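You operate a simulated robot arm through the tools that you are given. There is no shell and no other tool. Be economical: measure what you need, move in short steps, check, and stop when the job is done.

You run a simulated two-armed robot. Do the job below in one go: nothing can be reset, and whatever is moved stays where it is left.

Task
Close the lower green drawer. Then take the wool tuft from the slats of the feed table between the side boards and put it on the shelf on the green drawer cabinet. Then stack the green cone from the pump end of the workbench on top of the blue cone. Then open the bottom drawer, fetch the grey ring from the pump end of the workbench and set it in the inside of the bottom drawer, then shut the drawer. Then open the centre drawer, fetch the grey pot from the upper shelf at the pump end of the workbench and set it in the inside of the centre drawer and shut the drawer again. The order counts.

The check looks at the end state, three seconds after you hand in, the way a careful person would. Anything else that was tipped, shoved, dropped, spilled or broken makes it a failure.

Robot
Two 7-joint arms with two-finger parallel grippers on one trunk, on a base that drives. Base frame: it is fixed to the floor where the robot stands at the start and does not move with it; the origin is under the middle of the robot, x ahead of it, y to its left, z up. Units: m, rad, N and s.
The left shoulder is at the start at [0.07, 0.13, 1.099], the right one opposite. With the tool pointing down near the work surface each hand reaches from about 0.1 to 0.34 m from the robot's upright axis, wherever it stands, measured 20 degrees to its own side. Places, roughly: bottom drawer [2.5, 6.3, 0.4]; centre drawer [4.1, 6.3, 0.8]; cone [1.5, 6.5, 1]; grey pot (6x6x4 cm) [2, 6.2, 0.5]; inside of the bottom drawer [2.5, 6.4, 0.4]; inside of the centre drawer [4.1, 6.4, 0.7]; lower green drawer [0.5, 0, 0.1]; ring [1.75, 6.25, 1]; shelf on the green drawer cabinet (18x38 cm) [0.7, -0.06, 0.52]; wool tuft (9x6x5 cm) [1.3, 3, 0.5]. Payload 1.57 kg a hand.
The TCP of each hand is the grasp point between the finger pads, 0.03 m short of the fingertips. In the tool frame z runs along the fingers and y along their closing line. The gripper opens to 0.08 m. The fingers are 0.017 m wide and 0.012 m thick; the gripper's body (0.04 by 0.082 m) begins 0.08 m behind the TCP.
Orientation is told as [roll, pitch, yaw] about the base's x, y, z axes, in that order, counted from this pose: with the fingers straight down and closing along the base's y, the tool's x points along the base's -x, its y along +y and its z along -z.

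Tools
- The arms move only by the tool servo_tool. It takes "left_series", "right_series" or both (then of equal length, played together; a hand with none holds still); each is a list of rows, each a list of 7 numbers: the shift along the tool's x, y, z in units of 25 mm (1.0 is 25 mm), then the turn, a rotation vector about the tool's x, y, z in units of 8 degrees (1.0 is 8 degrees), then the opening, from 0 (shut) to 1 (fully open). In form: [[tx, ty, tz, wx, wy, wz, jaw], ...]. A call has 1 to 12 rows; each row shifts and turns the commanded pose from where the row before left it, along the tool's axes as they then stand. A call with a number of a shift or a turn outside -1 to 1 is refused whole. Each row takes 0.2 s and may step no farther than 0.05 m and 0.15 rad from the row before; otherwise, or with a gripper value out of range, the whole call is refused. A pose out of reach is approached as far as the arm can. The call stops where the force on the tool passes 40 N (or 10 N more than at its start, if that is more) or the arm is blocked; 0.2 s more then pass. Each finger travels about 0.108 m/s and halts on what it meets, pressing with about 36 N; the grip force reading is that of the motor and also rises with nothing between the fingers. The clock runs only during rows and for 0.2 s after the last one: add rows that do not move to give the fingers time. It gives the time, the measured TCP pose, the force on the tool (base axes), the opening and the grip force at its end, in the units of the frame above (readings bear some noise), with the torque about the TCP (base axes, N m) and any sound that the robot's microphone picked up, and new pictures: "pictures" is both (left out), scene, wrist or none (wrist: the cameras of the hands that moved).
- Cameras (640 x 400 px; columns grow to the right, rows downward): "scene" is now at [0.1113, -0.0083, 1.2899]; the picture's right is [-0.10, -0.99, 0.00], its down [-0.89, 0.09, -0.45] and it looks along [0.45, -0.05, -0.89] (base axes); focal length 291 px, centre (320, 200). "left" rides on the left gripper at [0.072, 0.007, -0.122] in its tool frame; the picture's right is [-0.09, 1.00, 0.00], its down [-0.84, -0.08, -0.54] and it looks along [-0.54, -0.05, 0.84] (tool axes); focal length 238 px, centre (320, 200). "right" rides on the right gripper at [0.072, -0.007, -0.122] in its tool frame; the picture's right is [0.09, 1.00, 0.00], its down [-0.84, 0.08, -0.54] and it looks along [-0.54, 0.05, 0.84] (tool axes); focal length 238 px, centre (320, 200). There is no depth. A picture from a camera that has moved, and an enlarged one, comes with that camera's place and axes in the base frame and with its lens.
- raise_lower(by): slides the trunk up (or, below 0, down) by that many m; the arms and the scene camera ride with it, the base frame stays. It gives what a move gives, with no picture.
- steer(legs): drives the robot by 1 to 6 legs, each [ahead, left, turn to the left] in m, m and rad, along the robot's own axes; the way and the turn of a leg run together, so that a leg with both is an arc; at most 1.5 m and 3.142 rad a leg. The arms and the cameras ride along, it lands a little off, and it stops where it bumps. It gives what a move gives, and a new picture of the scene camera.
- head_to(pan, tilt): turns the head with the scene camera to pan (to the left, within 1.501 rad either way) and tilt (down, from -0.506 to 1.204), counted from straight ahead of the robot. It gives what a move gives, and a new picture of the scene camera.
- zoom(camera, box): a new picture of the part [left, top, right, bottom] of that camera's present view, enlarged. It takes no simulated time.
- job_done(): hands the job in; it is judged then, once.

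Go step by step. Nothing tells you exact positions but the pictures and the camera data: compare them with the known pose of the tool, close in by small moves and look again before you grip or let go. The budget is 196 turns and 260 pictures, counting those below and the enlarged ones. Unless the task says otherwise, let go and move clear before handing in.

The tools are called after "Emit:" by a JSON object that holds its "api" and its "payload". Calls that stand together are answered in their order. servo_tool: Moves the arms, as the interface text tells. Its arguments: {"type":"object","properties":{"left_series":{"type":"array"},"right_series":{"type":"array"},"pictures":{"type":"string","enum":["both","scene","wrist","none"]}},"required":[]} The other tools are called the same way: raise_lower (by) slides the trunk up or down; steer (legs) drives the base; head_to (pan, tilt) turns the head that bears the scene camera; zoom (camera, box) takes an enlarged picture of a part of a camera's view; job_done () hands the job in.

At the start:

```text
time_s: 0.0
left_tool_pos: [0.2954, 0.1419, 0.7411]
left_tcp_rot: [-0.001, -0.001, 0.001]
left_contact_force: [0.1, 0.0, 0.4]
left_wrist_torque: [-0.01, -0.01, -0.02]
left_gripper_width: 0.0801
left_grasp_force: 0.0
right_tool_pos: [0.3028, -0.1249, 0.7249]
right_tcp_rot: [0.0, 0.001, 0.001]
right_contact_force: [0.3, 0.0, 0.5]
right_wrist_torque: [0.0, 0.0, 0.0]
right_gripper_width: 0.0796
right_grasp_force: 0.1
trunk travel left (down, up): [-0.737, 0.203]
robot x, y, heading: [0.0013, -0.0025, -0.003]
head pan, tilt: [-0.105, 1.107]
```

scene: 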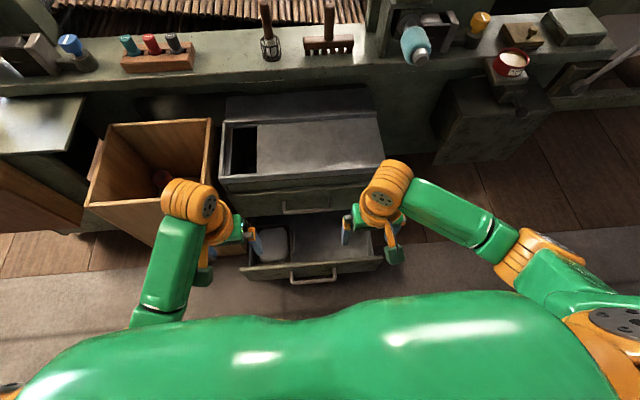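
right: 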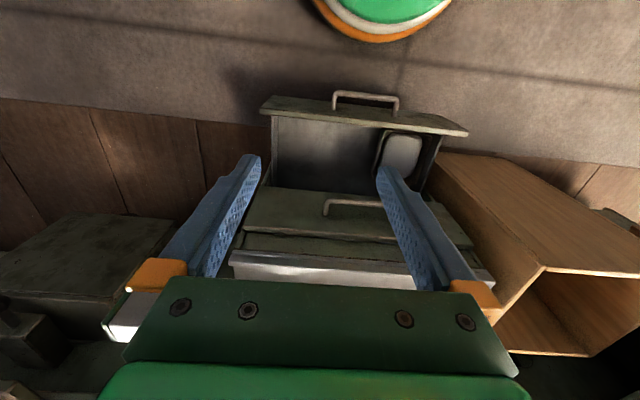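
left: 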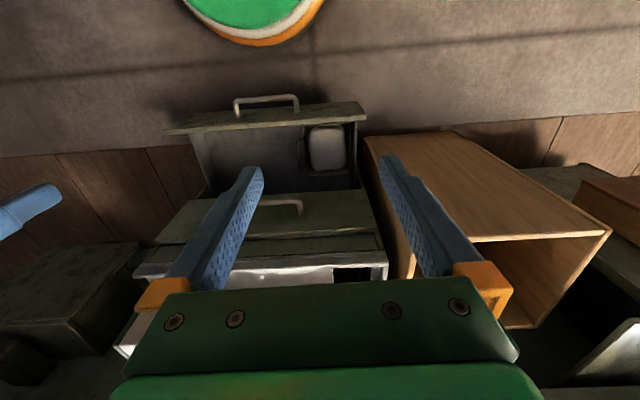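

The lower green drawer stands open by about 0.2 m, with its handle near x=0.35, y=0. I'll look around before moving.

Emit:
{"api": "head_to", "payload": {"pan": 0, "tilt": 0.6}}

Emit:
{"api": "head_to", "payload": {"pan": 1.2, "tilt": 0.4}}

```text
time_s: 0.9
left_tool_pos: [0.2959, 0.1413, 0.7418]
left_tcp_rot: [-0.001, 0.0, -0.001]
left_contact_force: [0.0, -0.4, 0.6]
left_wrist_torque: [0.04, 0.0, -0.01]
left_gripper_width: 0.0799
left_grasp_force: 0.0
right_tool_pos: [0.303, -0.1254, 0.7251]
right_tcp_rot: [0.0, 0.0, 0.0]
right_contact_force: [0.0, -0.4, -0.2]
right_wrist_torque: [-0.03, -0.01, -0.02]
right_gripper_width: 0.0802
right_grasp_force: 0.1
trunk travel left (down, up): [-0.737, 0.203]
robot x, y, heading: [0.0009, 0.0021, 0.002]
head pan, tilt: [0.0, 0.6]
camera scene: at [0.1373, -0.0017, 1.3288], right [0.0, -1.0, 0.0], down [-0.57, 0.0, -0.82], along [0.82, 0.0, -0.57], focal length 291 px, centre (320, 200)
```

scene: 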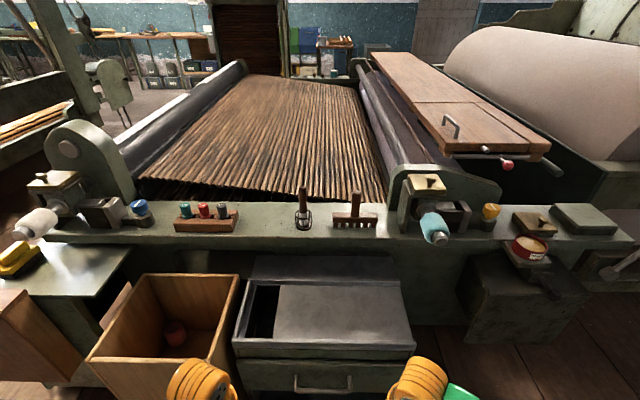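

```text
time_s: 2.3
left_tool_pos: [0.2964, 0.143, 0.7426]
left_tcp_rot: [0.001, -0.001, 0.0]
left_contact_force: [-0.2, 0.6, 0.3]
left_wrist_torque: [-0.03, -0.01, 0.0]
left_gripper_width: 0.0802
left_grasp_force: 0.1
right_tool_pos: [0.3042, -0.1256, 0.7243]
right_tcp_rot: [-0.001, -0.001, -0.001]
right_contact_force: [1.2, 0.7, -0.8]
right_wrist_torque: [0.02, 0.02, -0.01]
right_gripper_width: 0.0799
right_grasp_force: 0.1
trunk travel left (down, up): [-0.737, 0.203]
robot x, y, heading: [-0.0007, 0.001, -0.002]
head pan, tilt: [1.201, 0.4]
camera scene: at [0.0826, 0.0846, 1.3471], right [0.93, -0.36, 0.0], down [-0.14, -0.36, -0.92], along [0.33, 0.86, -0.39], focal length 291 px, centre (320, 200)
```

scene: 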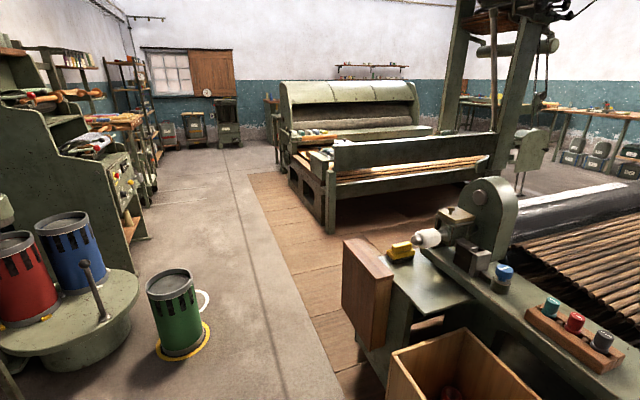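

The grey plate near (0.68,-0.06) is the shelf, and the aisle towards +y leads to the feed table and workbench. I'll back off a little and look down at the drawer front.

Emit:
{"api": "steer", "payload": {"legs": [[-0.2, 0, 0]]}}

Emit:
{"api": "head_to", "payload": {"pan": 0, "tilt": 1.0}}

```text
time_s: 3.9
left_tool_pos: [0.0973, 0.1423, 0.7417]
left_tcp_rot: [0.001, 0.001, 0.001]
left_contact_force: [-0.2, -0.3, -0.2]
left_wrist_torque: [0.03, 0.02, -0.01]
left_gripper_width: 0.0799
left_grasp_force: 0.0
right_tool_pos: [0.1054, -0.1254, 0.724]
right_tcp_rot: [0.001, 0.002, 0.002]
right_contact_force: [0.1, -0.6, -0.4]
right_wrist_torque: [0.0, 0.01, 0.0]
right_gripper_width: 0.0799
right_grasp_force: 0.1
trunk travel left (down, up): [-0.737, 0.203]
robot x, y, heading: [-0.2026, -0.0006, 0.004]
head pan, tilt: [1.201, 0.4]
camera scene: at [-0.116, 0.0846, 1.3471], right [0.93, -0.36, 0.0], down [-0.14, -0.36, -0.92], along [0.33, 0.86, -0.39], focal length 291 px, centre (320, 200)
```

scene: 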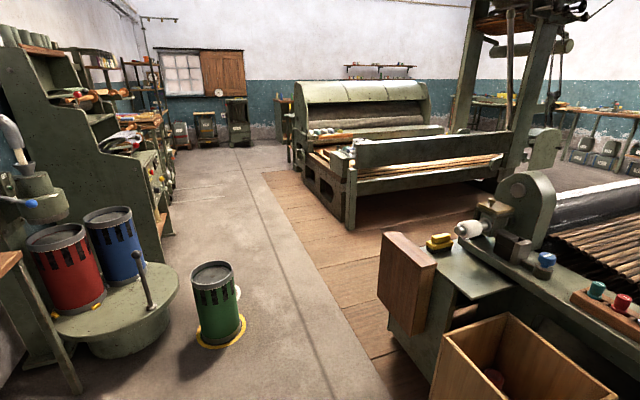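

```text
time_s: 5.3
left_tool_pos: [0.0968, 0.1419, 0.7419]
left_tcp_rot: [0.001, 0.0, 0.002]
left_contact_force: [0.6, -0.2, -1.0]
left_wrist_torque: [0.0, -0.01, 0.0]
left_gripper_width: 0.08
left_grasp_force: 0.0
right_tool_pos: [0.103, -0.1251, 0.7253]
right_tcp_rot: [0.001, 0.001, 0.002]
right_contact_force: [-0.2, 0.7, 0.1]
right_wrist_torque: [-0.02, 0.0, -0.02]
right_gripper_width: 0.0802
right_grasp_force: 0.0
trunk travel left (down, up): [-0.737, 0.203]
robot x, y, heading: [-0.197, -0.0033, 0.002]
head pan, tilt: [0.0, 1.0]
camera scene: at [-0.0806, -0.0016, 1.2969], right [0.0, -1.0, 0.0], down [-0.84, 0.0, -0.54], along [0.54, 0.0, -0.84], focal length 291 px, centre (320, 200)
```

scene: 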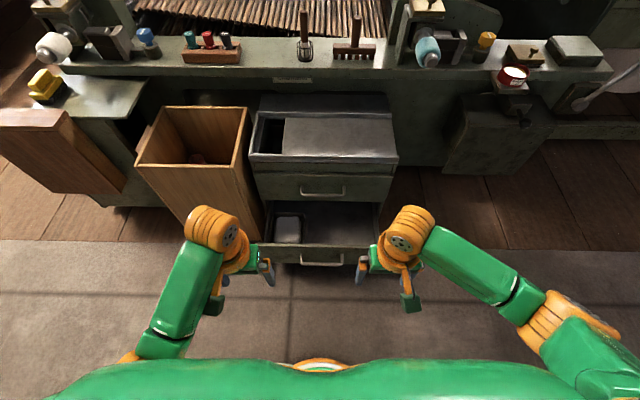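

Drawer front spans y≈±0.24 at x≈0.38. I'll spread and close the hands, lower the trunk, then push the front with both hands by driving ahead.

Emit:
{"api": "servo_tool", "payload": {"left_series": [[0, 0.6, 0.4, 0, 0, 0, 0], [0, 0.6, 0.3, 0, 0, 0, 0], [0, 0, 0, 0, 0, 0, 0], [0, 0, 0, 0, 0, 0, 0]], "right_series": [[0, -0.9, 0, 0, 0, 0, 0], [-0.2, -0.9, 0, 0, 0, 0, 0], [0, 0, 0, 0, 0, 0, 0], [0, 0, 0, 0, 0, 0, 0]], "pictures": "none"}}

Emit:
{"api": "raise_lower", "payload": {"by": -0.6}}

Emit:
{"api": "steer", "payload": {"legs": [[0.2, 0, 0]]}}

```text
time_s: 6.3
left_tool_pos: [0.0956, 0.1717, 0.723]
left_tcp_rot: [-0.001, -0.001, 0.003]
left_contact_force: [0.5, 0.5, 0.2]
left_wrist_torque: [0.0, 0.01, 0.01]
left_gripper_width: 0.0
left_grasp_force: 21.3
right_tool_pos: [0.1096, -0.1704, 0.7259]
right_tcp_rot: [0.0, 0.001, 0.003]
right_contact_force: [-0.1, -0.5, -0.1]
right_wrist_torque: [0.02, 0.0, -0.04]
right_gripper_width: 0.0001
right_grasp_force: 21.6
trunk travel left (down, up): [-0.737, 0.203]
robot x, y, heading: [-0.1978, -0.0012, 0.006]
head pan, tilt: [0.0, 1.0]
```

```text
refused: -0.6 is not a number from -0.4 to 0.4
```

```text
time_s: 8.0
left_tool_pos: [0.2991, 0.1706, 0.7234]
left_tcp_rot: [-0.001, 0.001, 0.001]
left_contact_force: [-0.4, 0.2, -0.2]
left_wrist_torque: [0.01, 0.02, 0.01]
left_gripper_width: 0.0001
left_grasp_force: 20.9
right_tool_pos: [0.3111, -0.1705, 0.7266]
right_tcp_rot: [0.0, 0.0, 0.0]
right_contact_force: [0.6, 0.3, 0.9]
right_wrist_torque: [0.03, 0.01, 0.03]
right_gripper_width: 0.0
right_grasp_force: 21.8
trunk travel left (down, up): [-0.737, 0.203]
robot x, y, heading: [0.0052, 0.0013, 0.003]
head pan, tilt: [0.0, 1.0]
camera scene: at [0.121, -0.0018, 1.297], right [0.0, -1.0, 0.0], down [-0.84, 0.0, -0.54], along [0.54, 0.0, -0.84], focal length 291 px, centre (320, 200)
```

scene: 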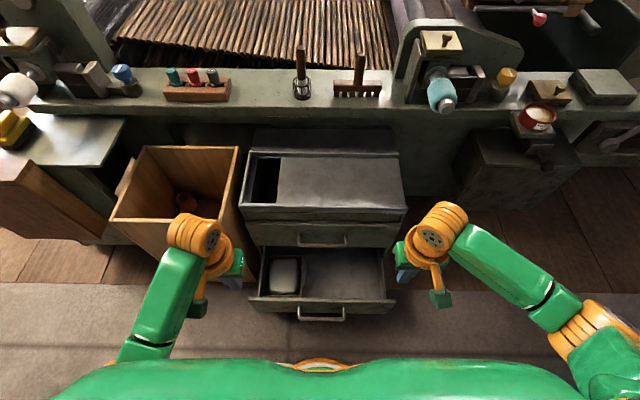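

Two views put the drawer front at x≈0.38, top z≈0.24. I'll back up a bit and lower the trunk in two steps.

Emit:
{"api": "steer", "payload": {"legs": [[-0.1, 0, 0]]}}

Emit:
{"api": "raise_lower", "payload": {"by": -0.4}}

Emit:
{"api": "raise_lower", "payload": {"by": -0.18}}

Emit:
{"api": "steer", "payload": {"legs": [[0.12, 0, 0]]}}

```text
time_s: 9.1
left_tool_pos: [0.1978, 0.1716, 0.7236]
left_tcp_rot: [0.001, 0.001, -0.001]
left_contact_force: [-0.5, -0.9, 0.4]
left_wrist_torque: [-0.02, 0.01, 0.0]
left_gripper_width: 0.0003
left_grasp_force: 21.2
right_tool_pos: [0.2128, -0.1706, 0.7257]
right_tcp_rot: [-0.001, 0.0, 0.0]
right_contact_force: [0.5, 0.0, 1.1]
right_wrist_torque: [0.0, 0.01, 0.0]
right_gripper_width: 0.0002
right_grasp_force: 21.7
trunk travel left (down, up): [-0.737, 0.203]
robot x, y, heading: [-0.0975, -0.002, 0.005]
head pan, tilt: [0.0, 1.0]
camera scene: at [0.0233, -0.0018, 1.2968], right [0.0, -1.0, 0.0], down [-0.84, 0.0, -0.54], along [0.54, 0.0, -0.84], focal length 291 px, centre (320, 200)
```

scene: 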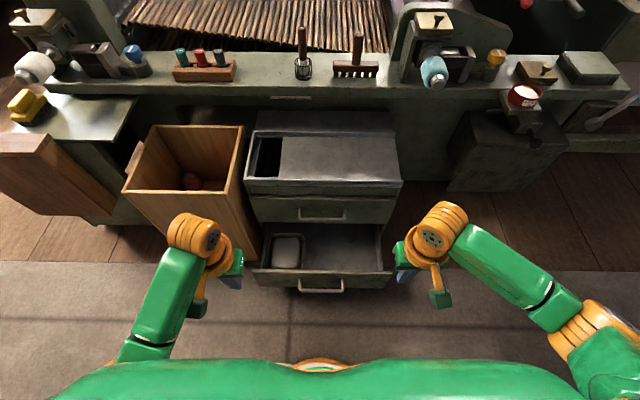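

```text
time_s: 12.9
left_tool_pos: [0.1984, 0.1713, 0.3239]
left_tcp_rot: [0.001, 0.0, 0.0]
left_contact_force: [-0.5, -0.3, 0.3]
left_wrist_torque: [0.0, -0.02, -0.05]
left_gripper_width: 0.0001
left_grasp_force: 21.5
right_tool_pos: [0.212, -0.1705, 0.3251]
right_tcp_rot: [-0.001, 0.0, 0.002]
right_contact_force: [-0.6, -0.5, 0.8]
right_wrist_torque: [0.03, 0.0, 0.02]
right_gripper_width: 0.0
right_grasp_force: 21.6
trunk travel left (down, up): [-0.337, 0.603]
robot x, y, heading: [-0.1002, -0.0038, -0.005]
head pan, tilt: [0.0, 1.0]
```

```text
time_s: 14.9
left_tool_pos: [0.1992, 0.1722, 0.1445]
left_tcp_rot: [0.0, 0.001, 0.001]
left_contact_force: [-0.4, 0.6, -0.9]
left_wrist_torque: [0.03, -0.01, 0.02]
left_gripper_width: 0.0002
left_grasp_force: 21.3
right_tool_pos: [0.2126, -0.1704, 0.1466]
right_tcp_rot: [0.0, 0.0, 0.0]
right_contact_force: [-0.1, 0.1, 0.7]
right_wrist_torque: [0.0, -0.02, -0.01]
right_gripper_width: 0.0
right_grasp_force: 21.3
trunk travel left (down, up): [-0.157, 0.783]
robot x, y, heading: [-0.0948, 0.001, -0.003]
head pan, tilt: [0.0, 1.0]
```

```text
time_s: 16.2
left_tool_pos: [0.3182, 0.1722, 0.1432]
left_tcp_rot: [0.0, -0.001, 0.002]
left_contact_force: [0.1, -0.2, -0.2]
left_wrist_torque: [0.02, 0.01, 0.03]
left_gripper_width: 0.0001
left_grasp_force: 21.5
right_tool_pos: [0.3317, -0.1696, 0.1445]
right_tcp_rot: [0.0, 0.001, 0.003]
right_contact_force: [0.7, 0.4, 0.3]
right_wrist_torque: [-0.02, 0.02, -0.03]
right_gripper_width: 0.0001
right_grasp_force: 21.0
trunk travel left (down, up): [-0.157, 0.783]
robot x, y, heading: [0.0229, 0.0012, 0.0]
head pan, tilt: [0.0, 1.0]
camera scene: at [0.1422, -0.0016, 0.7169], right [0.0, -1.0, 0.0], down [-0.84, 0.0, -0.54], along [0.54, 0.0, -0.84], focal length 291 px, centre (320, 200)
```

scene: 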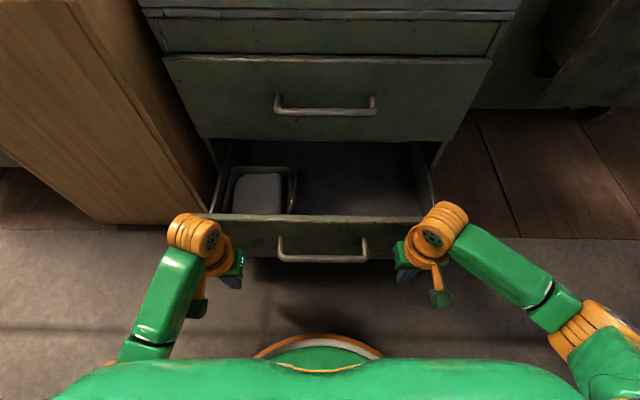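

The drawer front is ahead of the hands with clearance, and the base looks short enough to follow. I'll even out the hands and push forward.

Emit:
{"api": "servo_tool", "payload": {"left_series": [[-0.54, 0, 0, 0, 0, 0, 0]], "pictures": "none"}}

Emit:
{"api": "steer", "payload": {"legs": [[0.14, 0, 0]]}}

```text
time_s: 16.6
left_tool_pos: [0.3314, 0.173, 0.1438]
left_tcp_rot: [-0.001, 0.0, 0.001]
left_contact_force: [0.4, 0.6, -0.2]
left_wrist_torque: [-0.03, 0.04, -0.03]
left_gripper_width: 0.0001
left_grasp_force: 21.1
right_tool_pos: [0.3327, -0.1702, 0.1457]
right_tcp_rot: [0.001, 0.001, 0.0]
right_contact_force: [0.8, 0.4, -0.4]
right_wrist_torque: [0.03, 0.0, 0.0]
right_gripper_width: 0.0
right_grasp_force: 21.6
trunk travel left (down, up): [-0.157, 0.783]
robot x, y, heading: [0.0266, 0.0038, -0.003]
head pan, tilt: [0.0, 1.0]
```

```text
time_s: 17.9
left_tool_pos: [0.4743, 0.1734, 0.1442]
left_tcp_rot: [0.001, -0.001, 0.001]
left_contact_force: [-0.2, 0.6, -0.1]
left_wrist_torque: [-0.03, -0.04, 0.03]
left_gripper_width: 0.0002
left_grasp_force: 21.3
right_tool_pos: [0.4737, -0.1702, 0.1456]
right_tcp_rot: [-0.002, -0.001, 0.003]
right_contact_force: [-0.3, 0.6, -0.8]
right_wrist_torque: [0.0, 0.01, -0.03]
right_gripper_width: 0.0001
right_grasp_force: 21.5
trunk travel left (down, up): [-0.157, 0.783]
robot x, y, heading: [0.1656, 0.0012, 0.001]
head pan, tilt: [0.0, 1.0]
camera scene: at [0.2839, -0.0014, 0.7169], right [0.0, -1.0, 0.0], down [-0.84, 0.0, -0.54], along [0.54, 0.0, -0.84], focal length 291 px, centre (320, 200)
```

scene: 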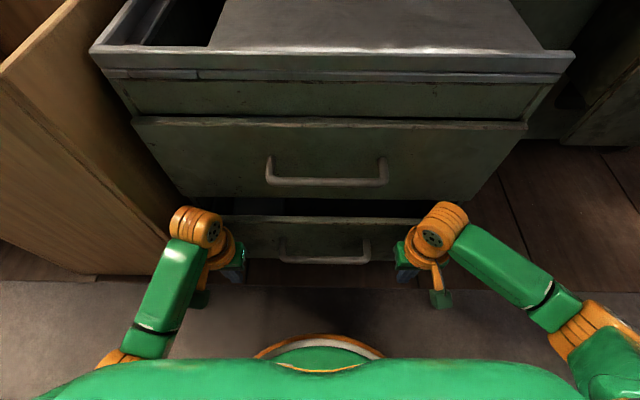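

The drawer has slid most of the way. I'll tilt the fingertips forward so only they meet the lower front, then push the rest.

Emit:
{"api": "servo_tool", "payload": {"left_series": [[0, 0, 0, 0, -1, 0, 0], [0, 0, 0, 0, -1, 0, 0], [0, 0, 0, 0, -1, 0, 0], [0, 0, 0, 0, -1, 0, 0]], "right_series": [[0, 0, 0, 0, -1, 0, 0], [0, 0, 0, 0, -1, 0, 0], [0, 0, 0, 0, -1, 0, 0], [0, 0, 0, 0, -1, 0, 0]], "pictures": "none"}}

Emit:
{"api": "steer", "payload": {"legs": [[0.07, 0, 0]]}}

```text
time_s: 18.9
left_tool_pos: [0.4755, 0.1738, 0.1438]
left_tcp_rot: [0.0, -0.562, 0.001]
left_contact_force: [0.1, -0.4, 0.8]
left_wrist_torque: [-0.01, 0.01, 0.04]
left_gripper_width: 0.0
left_grasp_force: 21.3
right_tool_pos: [0.4734, -0.1704, 0.1468]
right_tcp_rot: [0.002, -0.56, 0.001]
right_contact_force: [-0.8, 0.4, 0.0]
right_wrist_torque: [0.02, 0.0, 0.0]
right_gripper_width: 0.0002
right_grasp_force: 21.2
trunk travel left (down, up): [-0.157, 0.783]
robot x, y, heading: [0.1668, -0.0001, 0.003]
head pan, tilt: [0.0, 1.0]
```

```text
time_s: 20.0
left_tool_pos: [0.5446, 0.1719, 0.1432]
left_tcp_rot: [0.001, -0.557, -0.001]
left_contact_force: [-1.1, 0.2, -1.2]
left_wrist_torque: [0.03, 0.04, 0.0]
left_gripper_width: 0.0
left_grasp_force: 21.5
right_tool_pos: [0.5389, -0.1694, 0.1436]
right_tcp_rot: [0.003, -0.543, 0.001]
right_contact_force: [-0.3, -0.3, -0.2]
right_wrist_torque: [-0.01, 0.01, 0.0]
right_gripper_width: 0.0002
right_grasp_force: 21.2
trunk travel left (down, up): [-0.157, 0.783]
robot x, y, heading: [0.2352, 0.0001, 0.001]
head pan, tilt: [0.0, 1.0]
stopped in leg 1: the force on the tool passed its limit at 84 N (the readings are from after the stop); the commanded pose is now the measured one
camera scene: at [0.3534, -0.0018, 0.7168], right [0.0, -1.0, 0.0], down [-0.84, 0.0, -0.54], along [0.54, 0.0, -0.84], focal length 291 px, centre (320, 200)
```

scene: 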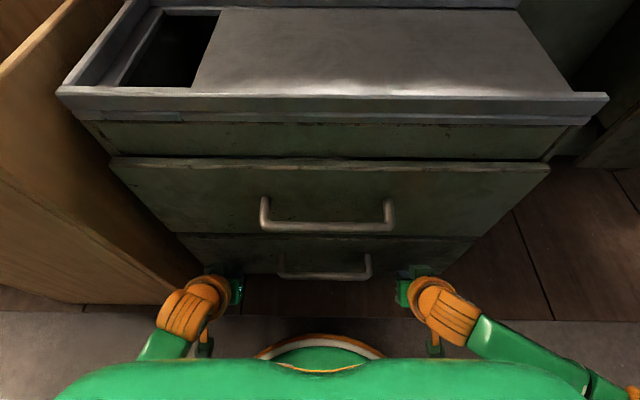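

The push ended against a hard stop, so the drawer seems shut. I'll back away and check.

Emit:
{"api": "steer", "payload": {"legs": [[-0.25, 0, 0]]}}

Emit:
{"api": "zoom", "payload": {"camera": "scene", "box": [160, 20, 480, 220]}}

```text
time_s: 21.9
left_tool_pos: [0.2908, 0.1718, 0.1427]
left_tcp_rot: [-0.001, -0.561, -0.005]
left_contact_force: [-0.1, 0.0, 0.1]
left_wrist_torque: [0.01, -0.01, 0.03]
left_gripper_width: 0.0001
left_grasp_force: 21.3
right_tool_pos: [0.2831, -0.1694, 0.1433]
right_tcp_rot: [0.002, -0.542, -0.003]
right_contact_force: [-0.2, 0.6, 0.3]
right_wrist_torque: [0.01, 0.0, 0.03]
right_gripper_width: 0.0001
right_grasp_force: 21.1
trunk travel left (down, up): [-0.157, 0.783]
robot x, y, heading: [-0.0206, 0.0058, -0.005]
head pan, tilt: [0.0, 1.0]
camera scene: at [0.099, -0.0014, 0.7169], right [0.0, -1.0, 0.0], down [-0.84, 0.0, -0.54], along [0.54, 0.0, -0.84], focal length 291 px, centre (320, 200)
```

scene: 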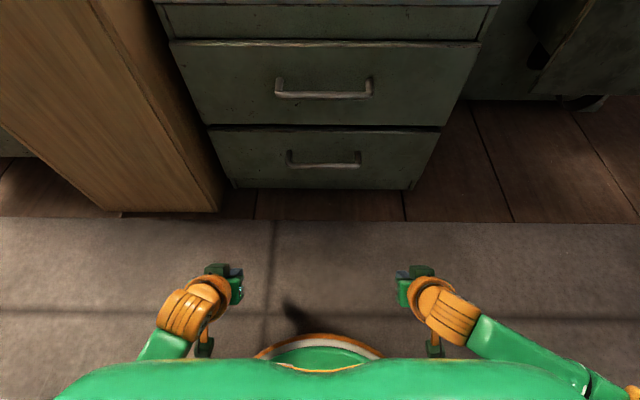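

```text
2.00 times, centred on (320, 120) of scene
camera zoom: at [0.099, -0.0014, 0.7169], right [0.0, -1.0, 0.0], down [-0.84, 0.0, -0.54], along [0.54, 0.0, -0.84], focal length 582 px, centre (320, 360)
```

zoom: 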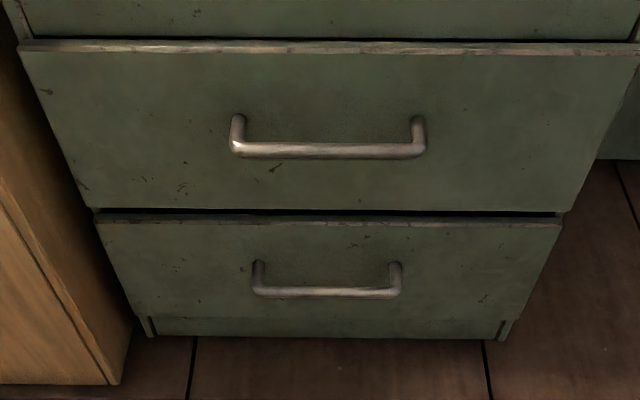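

The lower drawer is flush. Next I'll raise up, straighten the hands, and drive up the aisle facing +y, passing between the green can (about x=-0.2) and the side table (x≥0.5).

Emit:
{"api": "raise_lower", "payload": {"by": 0.4}}

Emit:
{"api": "raise_lower", "payload": {"by": 0.33}}

Emit:
{"api": "servo_tool", "payload": {"left_series": [[0.5, -0.7, 0, 0, 1, 0, 0], [0.5, -0.7, 0, 0, 1, 0, 0], [0, 0, 0, 0, 1, 0, 0.5], [0, 0, 0, 0, 1, 0, 1]], "right_series": [[0.5, 0.7, 0, 0, 1, 0, 0], [0.5, 0.7, 0, 0, 1, 0, 0], [0, 0, 0, 0, 1, 0, 0.5], [0, 0, 0, 0, 1, 0, 1]], "pictures": "none"}}

Emit:
{"api": "head_to", "payload": {"pan": 0, "tilt": 0.5}}

Emit:
{"api": "steer", "payload": {"legs": [[0, 0, 1.571]]}}

```text
time_s: 25.7
left_tool_pos: [0.2919, 0.1715, 0.5427]
left_tcp_rot: [0.001, -0.558, -0.003]
left_contact_force: [0.4, 1.1, 1.0]
left_wrist_torque: [0.03, 0.02, 0.02]
left_gripper_width: 0.0
left_grasp_force: 21.3
right_tool_pos: [0.2846, -0.1701, 0.5442]
right_tcp_rot: [0.0, -0.544, -0.005]
right_contact_force: [0.5, 0.2, -0.2]
right_wrist_torque: [0.02, -0.01, 0.0]
right_gripper_width: 0.0
right_grasp_force: 21.3
trunk travel left (down, up): [-0.557, 0.383]
robot x, y, heading: [-0.0248, 0.0025, -0.007]
head pan, tilt: [0.0, 1.0]
```

```text
time_s: 29.0
left_tool_pos: [0.2909, 0.1714, 0.8737]
left_tcp_rot: [0.001, -0.559, -0.004]
left_contact_force: [0.6, 0.1, 0.6]
left_wrist_torque: [0.02, 0.02, 0.01]
left_gripper_width: 0.0001
left_grasp_force: 21.1
right_tool_pos: [0.2832, -0.1689, 0.8748]
right_tcp_rot: [0.004, -0.541, -0.005]
right_contact_force: [0.6, -0.6, -0.7]
right_wrist_torque: [0.01, -0.01, -0.01]
right_gripper_width: 0.0002
right_grasp_force: 21.5
trunk travel left (down, up): [-0.887, 0.053]
robot x, y, heading: [-0.0198, 0.0024, -0.008]
head pan, tilt: [0.0, 1.0]
```

```text
time_s: 30.0
left_tool_pos: [0.271, 0.1371, 0.8623]
left_tcp_rot: [0.001, 0.005, -0.004]
left_contact_force: [0.4, 0.5, -0.6]
left_wrist_torque: [0.02, 0.02, 0.01]
left_gripper_width: 0.0799
left_grasp_force: 0.0
right_tool_pos: [0.2618, -0.1335, 0.8622]
right_tcp_rot: [0.001, 0.021, -0.001]
right_contact_force: [-0.6, -0.1, -0.6]
right_wrist_torque: [-0.01, -0.01, -0.03]
right_gripper_width: 0.0803
right_grasp_force: 0.0
trunk travel left (down, up): [-0.887, 0.053]
robot x, y, heading: [-0.016, 0.0011, -0.006]
head pan, tilt: [0.0, 1.0]
```

```text
time_s: 30.9
left_tool_pos: [0.2681, 0.1368, 0.8617]
left_tcp_rot: [0.0, -0.001, -0.003]
left_contact_force: [-0.1, 0.1, 0.3]
left_wrist_torque: [0.02, -0.03, -0.03]
left_gripper_width: 0.0799
left_grasp_force: 0.0
right_tool_pos: [0.2613, -0.133, 0.8619]
right_tcp_rot: [0.001, 0.016, -0.003]
right_contact_force: [-0.1, -0.2, 0.1]
right_wrist_torque: [-0.03, 0.02, 0.01]
right_gripper_width: 0.08
right_grasp_force: 0.0
trunk travel left (down, up): [-0.887, 0.053]
robot x, y, heading: [-0.0172, -0.0006, -0.004]
head pan, tilt: [0.0, 0.499]
camera scene: at [0.12, -0.0015, 1.488], right [0.0, -1.0, 0.0], down [-0.48, 0.0, -0.88], along [0.88, 0.0, -0.48], focal length 291 px, centre (320, 200)
```

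scene: 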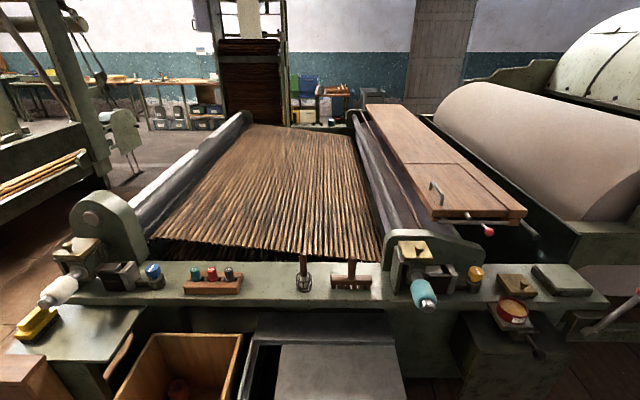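

```text
time_s: 35.0
left_tool_pos: [-0.1485, 0.2917, 0.8621]
left_tcp_rot: [-0.001, -0.001, 1.541]
left_contact_force: [0.0, 0.7, 0.2]
left_wrist_torque: [0.01, -0.02, -0.03]
left_gripper_width: 0.0801
left_grasp_force: 0.0
right_tool_pos: [0.1218, 0.2787, 0.8613]
right_tcp_rot: [-0.001, 0.017, 1.542]
right_contact_force: [0.0, -0.4, 0.0]
right_wrist_torque: [0.0, -0.02, 0.0]
right_gripper_width: 0.08
right_grasp_force: 0.0
trunk travel left (down, up): [-0.887, 0.053]
robot x, y, heading: [-0.0196, 0.0027, 1.543]
head pan, tilt: [0.0, 0.499]
camera scene: at [-0.0162, 0.1403, 1.488], right [1.0, -0.03, 0.0], down [-0.01, -0.48, -0.88], along [0.03, 0.88, -0.48], focal length 291 px, centre (320, 200)
```

scene: 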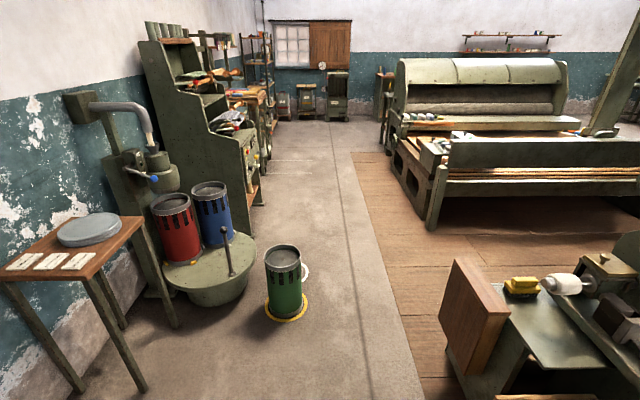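

The aisle is clear between the green can (x≈-0.19, y≈1.5) and the panel (x≈0.47). I'll shift right, drive up, and turn to face the feed table.

Emit:
{"api": "steer", "payload": {"legs": [[0, -0.24, 0.028], [1.5, 0, 0], [1.4, 0, 0], [0, 0, -1.571]]}}

```text
time_s: 54.4
left_tool_pos: [0.6091, 3.0335, 0.8609]
left_tcp_rot: [0.0, 0.0, -0.061]
left_contact_force: [0.3, 0.3, -0.7]
left_wrist_torque: [0.0, 0.03, 0.03]
left_gripper_width: 0.0799
left_grasp_force: 0.1
right_tool_pos: [0.5877, 2.7639, 0.8626]
right_tcp_rot: [0.001, 0.017, -0.062]
right_contact_force: [0.1, -0.2, -0.1]
right_wrist_torque: [-0.03, -0.03, 0.04]
right_gripper_width: 0.08
right_grasp_force: 0.1
trunk travel left (down, up): [-0.887, 0.053]
robot x, y, heading: [0.3125, 2.9151, -0.064]
head pan, tilt: [0.0, 0.499]
camera scene: at [0.4543, 2.9035, 1.488], right [-0.06, -1.0, 0.0], down [-0.48, 0.03, -0.88], along [0.88, -0.06, -0.48], focal length 291 px, centre (320, 200)
```

scene: 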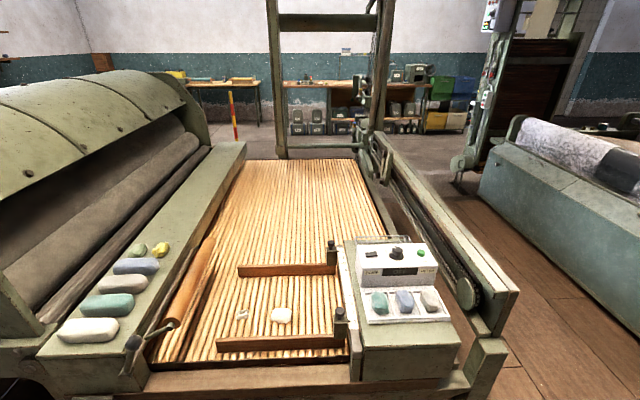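

The tuft is the white lump near (1.29, 3.0, 0.5), between the two low wooden side boards. A small twig-like thing lies beside it. I'll square up and come closer with hands high, then look down.

Emit:
{"api": "steer", "payload": {"legs": [[0, -0.05, 0.064], [0.36, 0, 0]]}}

Emit:
{"api": "head_to", "payload": {"pan": 0.1, "tilt": 1.0}}

```text
time_s: 57.2
left_tool_pos: [0.9561, 3.0069, 0.8622]
left_tcp_rot: [0.001, -0.001, 0.013]
left_contact_force: [-0.3, -0.4, 0.6]
left_wrist_torque: [0.01, -0.01, -0.01]
left_gripper_width: 0.08
left_grasp_force: 0.1
right_tool_pos: [0.9551, 2.7359, 0.8621]
right_tcp_rot: [0.003, 0.015, 0.015]
right_contact_force: [0.3, -0.3, -0.3]
right_wrist_torque: [-0.01, -0.05, 0.01]
right_gripper_width: 0.0798
right_grasp_force: 0.1
trunk travel left (down, up): [-0.887, 0.053]
robot x, y, heading: [0.6747, 2.8631, 0.012]
head pan, tilt: [0.0, 0.499]
camera scene: at [0.8106, 2.8663, 1.4882], right [0.01, -1.0, 0.0], down [-0.48, -0.01, -0.88], along [0.88, 0.01, -0.48], focal length 291 px, centre (320, 200)
```

scene: 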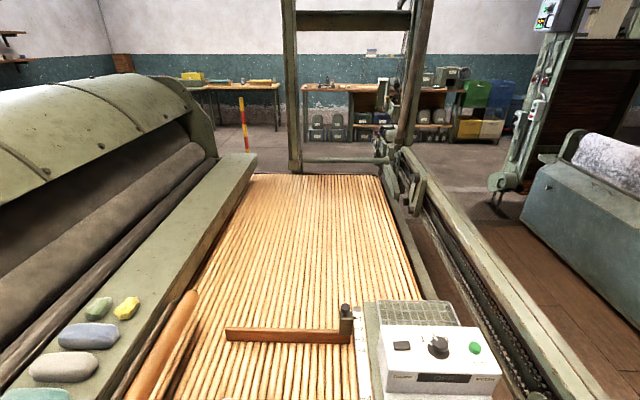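

```text
time_s: 58.1
left_tool_pos: [0.9576, 3.0075, 0.8614]
left_tcp_rot: [0.0, -0.002, 0.012]
left_contact_force: [0.4, -0.1, 0.3]
left_wrist_torque: [0.01, 0.02, -0.01]
left_gripper_width: 0.0799
left_grasp_force: 0.1
right_tool_pos: [0.9561, 2.7359, 0.862]
right_tcp_rot: [0.002, 0.015, 0.014]
right_contact_force: [0.3, -0.3, 0.0]
right_wrist_torque: [0.01, 0.04, -0.02]
right_gripper_width: 0.08
right_grasp_force: 0.0
trunk travel left (down, up): [-0.887, 0.053]
robot x, y, heading: [0.6742, 2.8639, 0.012]
head pan, tilt: [0.099, 1.0]
camera scene: at [0.7912, 2.8729, 1.447], right [0.11, -0.99, 0.0], down [-0.84, -0.09, -0.54], along [0.54, 0.06, -0.84], focal length 291 px, centre (320, 200)
```

scene: 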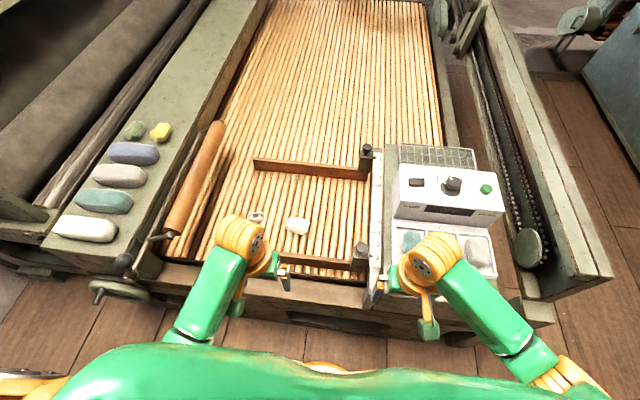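

The tuft is at about (1.28, 3.01). I'll test how far the left hand can stretch forward while tucking and raising the right hand clear of the control box.

Emit:
{"api": "servo_tool", "payload": {"left_series": [[-1, 0, -0.5, 0, 0, 0, 1], [-1, 0, -0.5, 0, 0, 0, 1], [-1, 0, -0.5, 0, 0, 0, 1], [-1, 0, -0.5, 0, 0, 0, 1], [-1, 0, -0.5, 0, 0, 0, 1], [-1, 0, -0.5, 0, 0, 0, 1], [-1, 0, -0.5, 0, 0, 0, 1], [-1, 0, -0.5, 0, 0, 0, 1], [0, 0, 0, 0, 0, 0, 1]], "right_series": [[0.7, -0.4, -0.8, 0, 0, 0, 1], [0.7, -0.4, -0.8, 0, 0, 0, 1], [0.7, -0.4, -0.8, 0, 0, 0, 1], [0.7, -0.4, -0.8, 0, 0, 0, 1], [0.7, -0.4, -0.8, 0, 0, 0, 1], [0.7, -0.4, -0.8, 0, 0, 0, 1], [0.7, -0.4, -0.8, 0, 0, 0, 1], [0.7, 0, -0.8, 0, 0, 0, 1], [0, 0, 0, 0, 0, 0, 1]], "pictures": "scene"}}

```text
time_s: 60.1
left_tool_pos: [1.1524, 3.0098, 0.9638]
left_tcp_rot: [-0.001, -0.002, 0.012]
left_contact_force: [-0.4, 0.1, -0.5]
left_wrist_torque: [-0.03, 0.04, -0.03]
left_gripper_width: 0.0796
left_grasp_force: 0.1
left hand out of reach, approached as far as the arm can: row 8
right_tool_pos: [0.9031, 2.6657, 0.98]
right_tcp_rot: [0.002, 0.014, 0.014]
right_contact_force: [0.0, -0.1, -0.8]
right_wrist_torque: [0.01, 0.01, 0.03]
right_gripper_width: 0.08
right_grasp_force: 0.0
right hand out of reach, approached as far as the arm can: row 5, 6, 7, 8
trunk travel left (down, up): [-0.887, 0.053]
robot x, y, heading: [0.6709, 2.8655, 0.011]
head pan, tilt: [0.099, 1.0]
camera scene: at [0.7906, 2.8734, 1.4469], right [0.11, -0.99, 0.0], down [-0.84, -0.09, -0.54], along [0.54, 0.06, -0.84], focal length 291 px, centre (320, 200)
```

scene: 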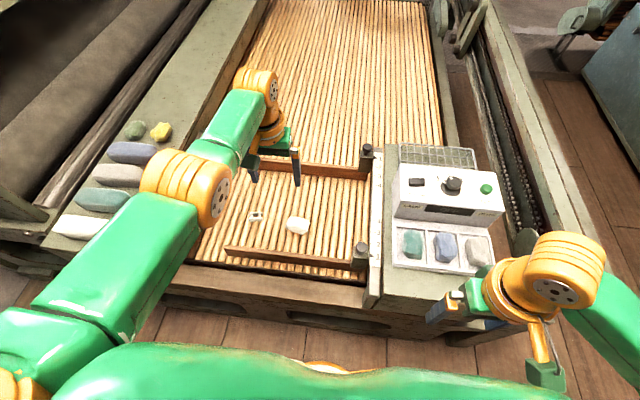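

The left hand reaches about 0.48 m ahead of the axis; driving in about 0.1 m plus a small tilt covers the tuft. I'll zoom to see its shape.

Emit:
{"api": "zoom", "payload": {"camera": "scene", "box": [220, 190, 380, 290]}}

```text
4.00 times, centred on (300, 240) of scene
camera zoom: at [0.7906, 2.8734, 1.4469], right [0.11, -0.99, 0.0], down [-0.84, -0.09, -0.54], along [0.54, 0.06, -0.84], focal length 1165 px, centre (400, 40)
```

zoom: 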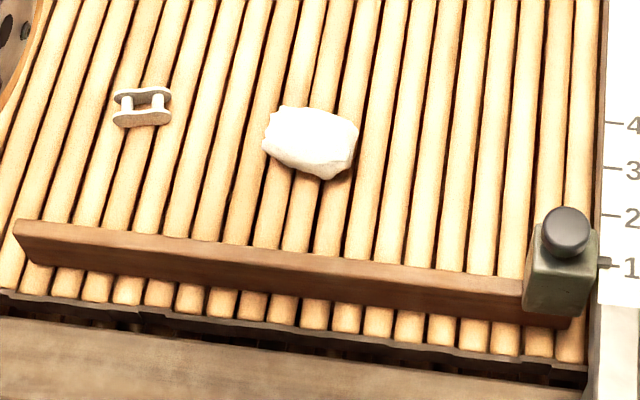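

The tuft's long axis runs nearly along y, so I'll yaw the hand about 73° to grip across its short side, drive in about 0.09 m, and check.

Emit:
{"api": "servo_tool", "payload": {"left_series": [[0.4, 0, 0, 0, 0, -1, 1], [0.4, 0, 0, 0, 0, -1, 1], [0, 0, 0, 0, 0, -1, 1], [0, 0, 0, 0, 0, -1, 1], [0, 0, 0, 0, 0, -1, 1], [0, 0, 0, 0, 0, -1, 1], [0, 0, 0, 0, 0, -1, 1], [0, 0, 0, 0, 0, -1, 1], [0, 0, 0, 0, 0, -1, 1], [0, 0, 0, 0, 0, 0, 1]], "pictures": "none"}}

Emit:
{"api": "steer", "payload": {"legs": [[0.09, 0, -0.011]]}}

```text
time_s: 62.4
left_tool_pos: [1.1315, 3.01, 0.9624]
left_tcp_rot: [0.0, 0.0, 1.271]
left_contact_force: [0.0, -0.2, -0.5]
left_wrist_torque: [0.0, 0.02, 0.01]
left_gripper_width: 0.08
left_grasp_force: 0.1
right_tool_pos: [0.9036, 2.6654, 0.979]
right_tcp_rot: [0.002, 0.019, 0.014]
right_contact_force: [0.3, 1.2, -0.7]
right_wrist_torque: [-0.02, 0.01, 0.0]
right_gripper_width: 0.0803
right_grasp_force: 0.2
trunk travel left (down, up): [-0.887, 0.053]
robot x, y, heading: [0.6763, 2.8668, 0.015]
head pan, tilt: [0.099, 1.0]
```

```text
time_s: 63.5
left_tool_pos: [1.221, 3.0059, 0.9656]
left_tcp_rot: [-0.004, -0.004, 1.259]
left_contact_force: [-0.4, 0.2, -0.1]
left_wrist_torque: [0.02, -0.03, 0.01]
left_gripper_width: 0.08
left_grasp_force: 0.0
right_tool_pos: [0.9876, 2.6635, 0.9804]
right_tcp_rot: [0.002, 0.012, 0.003]
right_contact_force: [0.2, -0.4, -0.6]
right_wrist_torque: [0.0, -0.03, 0.01]
right_gripper_width: 0.0799
right_grasp_force: 0.1
trunk travel left (down, up): [-0.887, 0.053]
robot x, y, heading: [0.7627, 2.8669, 0.002]
head pan, tilt: [0.099, 1.0]
camera scene: at [0.8762, 2.8722, 1.4474], right [0.1, -0.99, 0.0], down [-0.84, -0.08, -0.54], along [0.54, 0.05, -0.84], focal length 291 px, centre (320, 200)
```

scene: 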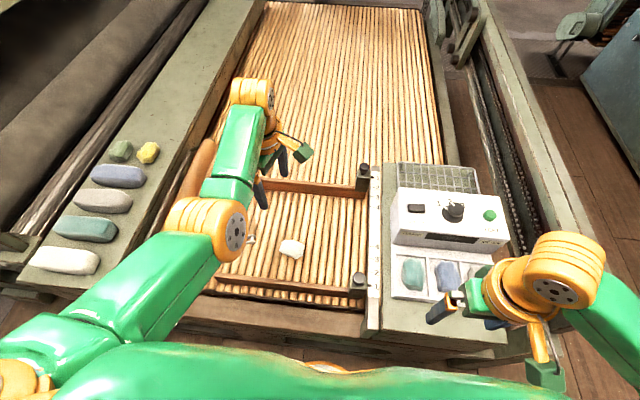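

Tuft refined to about (1.272, 3.009). Before lowering the trunk I'll swing the right hand outward and back so it stays in front of the machine face.

Emit:
{"api": "servo_tool", "payload": {"right_series": [[0.6, -1, 0, 0, 0, 0, 0.3], [0.6, -1, 0, 0, 0, 0, 0], [0.6, -1, 0, 0, 0, 0, 0], [0.6, -1, 0, 0, 0, 0, 0], [0.6, -1, 0, 0, 0, 0, 0], [0, -1, 0, 0, 0, 0, 0]], "left_series": [[0, -0.8, 0, 0, 0, 0, 1], [0, -0.8, 0, 0, 0, 0, 1], [0, -0.4, 0, 0, 0, 0, 1], [0, 0, 0, 0, 0, 0, 1], [0, 0, 0, 0, 0, 0, 1], [0, 0, 0, 0, 0, 0, 1]], "pictures": "scene"}}

```text
time_s: 64.9
left_tool_pos: [1.2466, 2.9948, 0.9637]
left_tcp_rot: [0.001, 0.001, 1.258]
left_contact_force: [0.5, 0.2, 1.0]
left_wrist_torque: [0.02, -0.01, -0.01]
left_gripper_width: 0.08
left_grasp_force: 0.1
left hand out of reach, approached as far as the arm can: row 2, 3
right_tool_pos: [0.9275, 2.5082, 0.9747]
right_tcp_rot: [0.002, 0.018, 0.002]
right_contact_force: [0.7, -0.2, -0.1]
right_wrist_torque: [0.02, 0.04, -0.01]
right_gripper_width: 0.0002
right_grasp_force: 21.5
right hand out of reach, approached as far as the arm can: row 1, 2
trunk travel left (down, up): [-0.887, 0.053]
robot x, y, heading: [0.7627, 2.8673, 0.0]
head pan, tilt: [0.099, 1.0]
camera scene: at [0.8825, 2.8714, 1.4469], right [0.1, -0.99, 0.0], down [-0.84, -0.08, -0.54], along [0.54, 0.05, -0.84], focal length 291 px, centre (320, 200)
```

scene: 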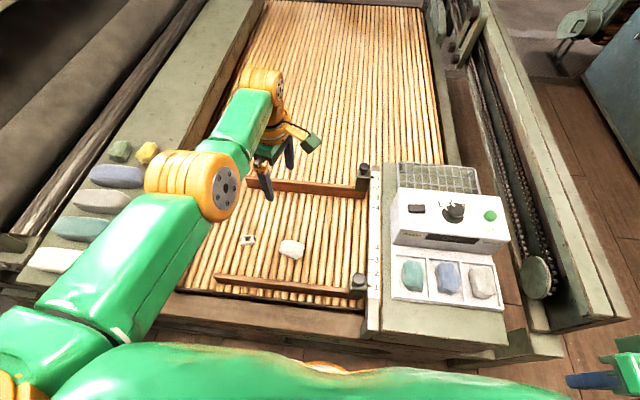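

Reach stops at about 0.485 m with the tool straight down, so I'll tilt the hand forward about 12° and move over the tuft.

Emit:
{"api": "servo_tool", "payload": {"left_series": [[0, 0, 0, 0.72, -0.22, 0, 1], [0, 0, 0, 0.72, -0.22, 0, 1], [-0.4, -0.4, 0, 0, 0, 0, 1], [-0.45, -0.42, 0, 0, 0, 0, 1], [0, 0, 0, 0, 0, 0, 1]], "pictures": "wrist"}}

```text
time_s: 66.1
left_tool_pos: [1.2706, 3.0105, 0.9702]
left_tcp_rot: [-0.202, -0.061, 1.262]
left_contact_force: [-0.8, 0.1, -0.5]
left_wrist_torque: [-0.06, 0.03, 0.0]
left_gripper_width: 0.0799
left_grasp_force: 0.1
right_tool_pos: [0.9266, 2.5075, 0.9768]
right_tcp_rot: [0.001, 0.016, 0.003]
right_contact_force: [0.0, 0.3, 0.4]
right_wrist_torque: [-0.04, -0.01, -0.01]
right_gripper_width: 0.0
right_grasp_force: 21.0
trunk travel left (down, up): [-0.887, 0.053]
robot x, y, heading: [0.7631, 2.87, 0.003]
head pan, tilt: [0.099, 1.0]
camera left: at [1.2167, 2.9441, 1.0828], right [-0.9, 0.39, -0.19], down [0.21, 0.77, 0.6], along [0.38, 0.5, -0.78], focal length 238 px, centre (320, 200)
```

left: 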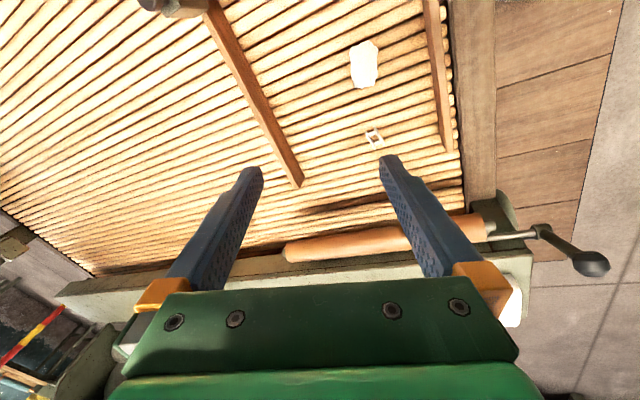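

The wrist view agrees: tuft at (1.265, 3.009). Lowering the trunk most of the way.

Emit:
{"api": "raise_lower", "payload": {"by": -0.35}}

Emit:
{"api": "servo_tool", "payload": {"left_series": [[0, 0, 0, 0, 0, 0, 1]]}}

```text
time_s: 69.5
left_tool_pos: [1.271, 3.0099, 0.6206]
left_tcp_rot: [-0.201, -0.061, 1.262]
left_contact_force: [0.2, -0.3, -0.9]
left_wrist_torque: [-0.04, -0.01, 0.03]
left_gripper_width: 0.0801
left_grasp_force: 0.1
right_tool_pos: [0.9273, 2.5083, 0.626]
right_tcp_rot: [0.002, 0.018, 0.004]
right_contact_force: [0.4, -0.6, 0.1]
right_wrist_torque: [-0.02, -0.01, -0.01]
right_gripper_width: 0.0
right_grasp_force: 21.7
trunk travel left (down, up): [-0.537, 0.403]
robot x, y, heading: [0.7631, 2.865, 0.004]
head pan, tilt: [0.099, 1.0]
```

```text
time_s: 69.9
left_tool_pos: [1.2697, 3.009, 0.6211]
left_tcp_rot: [-0.202, -0.061, 1.264]
left_contact_force: [-0.1, 0.0, -1.3]
left_wrist_torque: [0.0, 0.0, 0.01]
left_gripper_width: 0.0801
left_grasp_force: 0.0
right_tool_pos: [0.9269, 2.509, 0.6266]
right_tcp_rot: [0.003, 0.018, 0.005]
right_contact_force: [0.7, 0.9, 0.2]
right_wrist_torque: [-0.02, 0.01, -0.02]
right_gripper_width: 0.0
right_grasp_force: 21.4
trunk travel left (down, up): [-0.537, 0.403]
robot x, y, heading: [0.7627, 2.8667, -0.004]
head pan, tilt: [0.099, 1.0]
camera scene: at [0.8821, 2.8721, 1.0969], right [0.1, -0.99, 0.0], down [-0.84, -0.08, -0.54], along [0.54, 0.05, -0.84], focal length 291 px, centre (320, 200)
camera left: at [1.217, 2.9442, 0.7325], right [-0.9, 0.39, -0.19], down [0.21, 0.77, 0.6], along [0.38, 0.5, -0.78], focal length 238 px, centre (320, 200)
```

scene: 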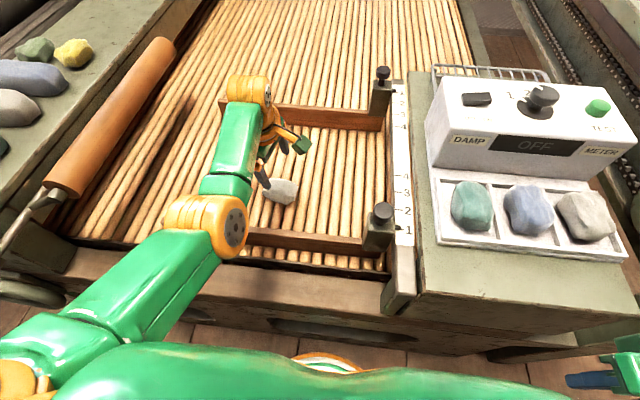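
left: 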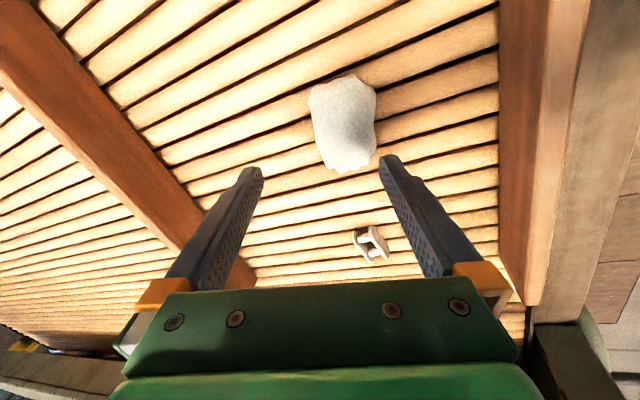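

Aligned well: tuft at (1.269, 3.014) vs TCP (1.270, 3.009). Lowering 0.085 and looking again.

Emit:
{"api": "raise_lower", "payload": {"by": -0.085}}

Emit:
{"api": "servo_tool", "payload": {"left_series": [[-0.2, 0, 0, 0, 0, 0, 1]], "pictures": "wrist"}}

```text
time_s: 71.1
left_tool_pos: [1.2688, 3.0093, 0.5394]
left_tcp_rot: [-0.208, -0.068, 1.265]
left_contact_force: [-0.1, 5.4, 29.1]
left_wrist_torque: [0.44, 1.22, -0.18]
left_gripper_width: 0.0766
left_grasp_force: 0.0
right_tool_pos: [0.9248, 2.508, 0.5429]
right_tcp_rot: [0.003, 0.01, 0.002]
right_contact_force: [-0.7, 0.0, -0.2]
right_wrist_torque: [0.01, 0.0, 0.02]
right_gripper_width: 0.0
right_grasp_force: 21.5
trunk travel left (down, up): [-0.452, 0.488]
robot x, y, heading: [0.7631, 2.866, 0.0]
head pan, tilt: [0.099, 1.0]
```

```text
time_s: 71.5
left_tool_pos: [1.2669, 3.0094, 0.5399]
left_tcp_rot: [-0.208, -0.065, 1.261]
left_contact_force: [-5.8, -10.9, 32.6]
left_wrist_torque: [-0.18, 1.51, 0.51]
left_gripper_width: 0.0757
left_grasp_force: 0.1
right_tool_pos: [0.9223, 2.5067, 0.5421]
right_tcp_rot: [0.009, 0.009, 0.002]
right_contact_force: [0.4, -0.9, 0.4]
right_wrist_torque: [0.01, 0.01, 0.02]
right_gripper_width: 0.0
right_grasp_force: 21.4
trunk travel left (down, up): [-0.452, 0.488]
robot x, y, heading: [0.7616, 2.8672, 0.0]
head pan, tilt: [0.099, 1.0]
camera left: at [1.2137, 2.9447, 0.652], right [-0.9, 0.4, -0.2], down [0.21, 0.77, 0.6], along [0.39, 0.49, -0.78], focal length 238 px, centre (320, 200)
```

left: 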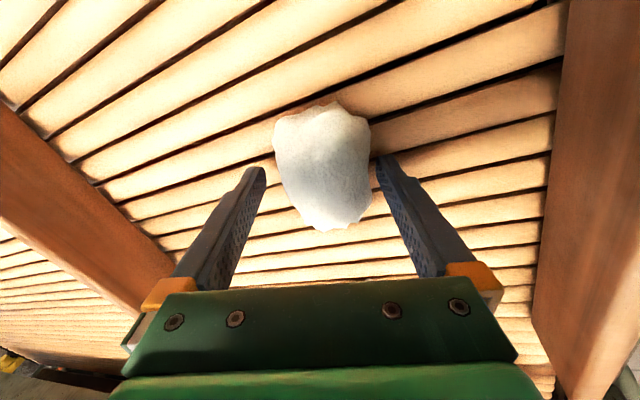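

A fingertip touches the slats (z≈0.50), with the tuft centred between the fingers. I'll ease up 5 mm and close.

Emit:
{"api": "raise_lower", "payload": {"by": 0.006}}

Emit:
{"api": "servo_tool", "payload": {"left_series": [[0.2, 0, 0, 0, 0, 0, 0.7], [0, 0, 0, 0, 0, 0, 0.4], [0, 0, 0, 0, 0, 0, 0], [0, 0, 0, 0, 0, 0, 0], [0, 0, 0, 0, 0, 0, 0]], "pictures": "wrist"}}

```text
time_s: 72.0
left_tool_pos: [1.2708, 3.0152, 0.5404]
left_tcp_rot: [-0.199, -0.065, 1.265]
left_contact_force: [-0.3, -0.9, 2.4]
left_wrist_torque: [0.02, 0.11, 0.02]
left_gripper_width: 0.0794
left_grasp_force: 0.0
right_tool_pos: [0.9268, 2.5084, 0.5473]
right_tcp_rot: [0.001, 0.015, 0.005]
right_contact_force: [0.6, -0.1, 0.0]
right_wrist_torque: [0.03, -0.01, 0.02]
right_gripper_width: 0.0
right_grasp_force: 21.7
trunk travel left (down, up): [-0.458, 0.482]
robot x, y, heading: [0.7683, 2.8654, 0.005]
head pan, tilt: [0.099, 1.0]
```

```text
time_s: 73.2
left_tool_pos: [1.2701, 3.0091, 0.5407]
left_tcp_rot: [-0.201, -0.06, 1.265]
left_contact_force: [0.4, -0.1, 0.1]
left_wrist_torque: [0.01, -0.02, 0.03]
left_gripper_width: 0.0526
left_grasp_force: 35.6
right_tool_pos: [0.9265, 2.5092, 0.5472]
right_tcp_rot: [0.001, 0.017, 0.004]
right_contact_force: [-0.5, -0.6, -0.2]
right_wrist_torque: [-0.02, -0.04, 0.0]
right_gripper_width: 0.0
right_grasp_force: 21.8
trunk travel left (down, up): [-0.458, 0.482]
robot x, y, heading: [0.7604, 2.864, -0.004]
head pan, tilt: [0.099, 1.0]
camera left: at [1.2166, 2.9441, 0.6533], right [-0.9, 0.39, -0.19], down [0.21, 0.77, 0.6], along [0.38, 0.5, -0.78], focal length 238 px, centre (320, 200)
```

left: 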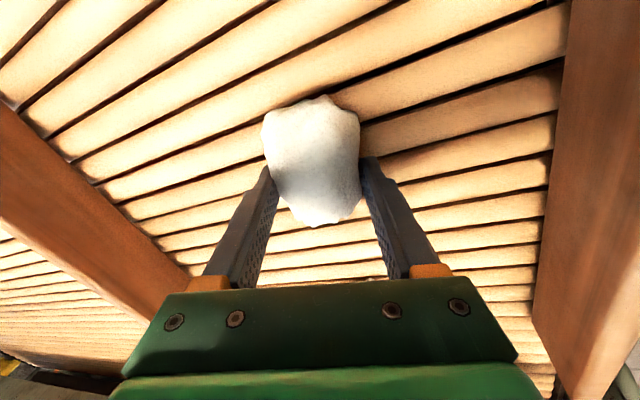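

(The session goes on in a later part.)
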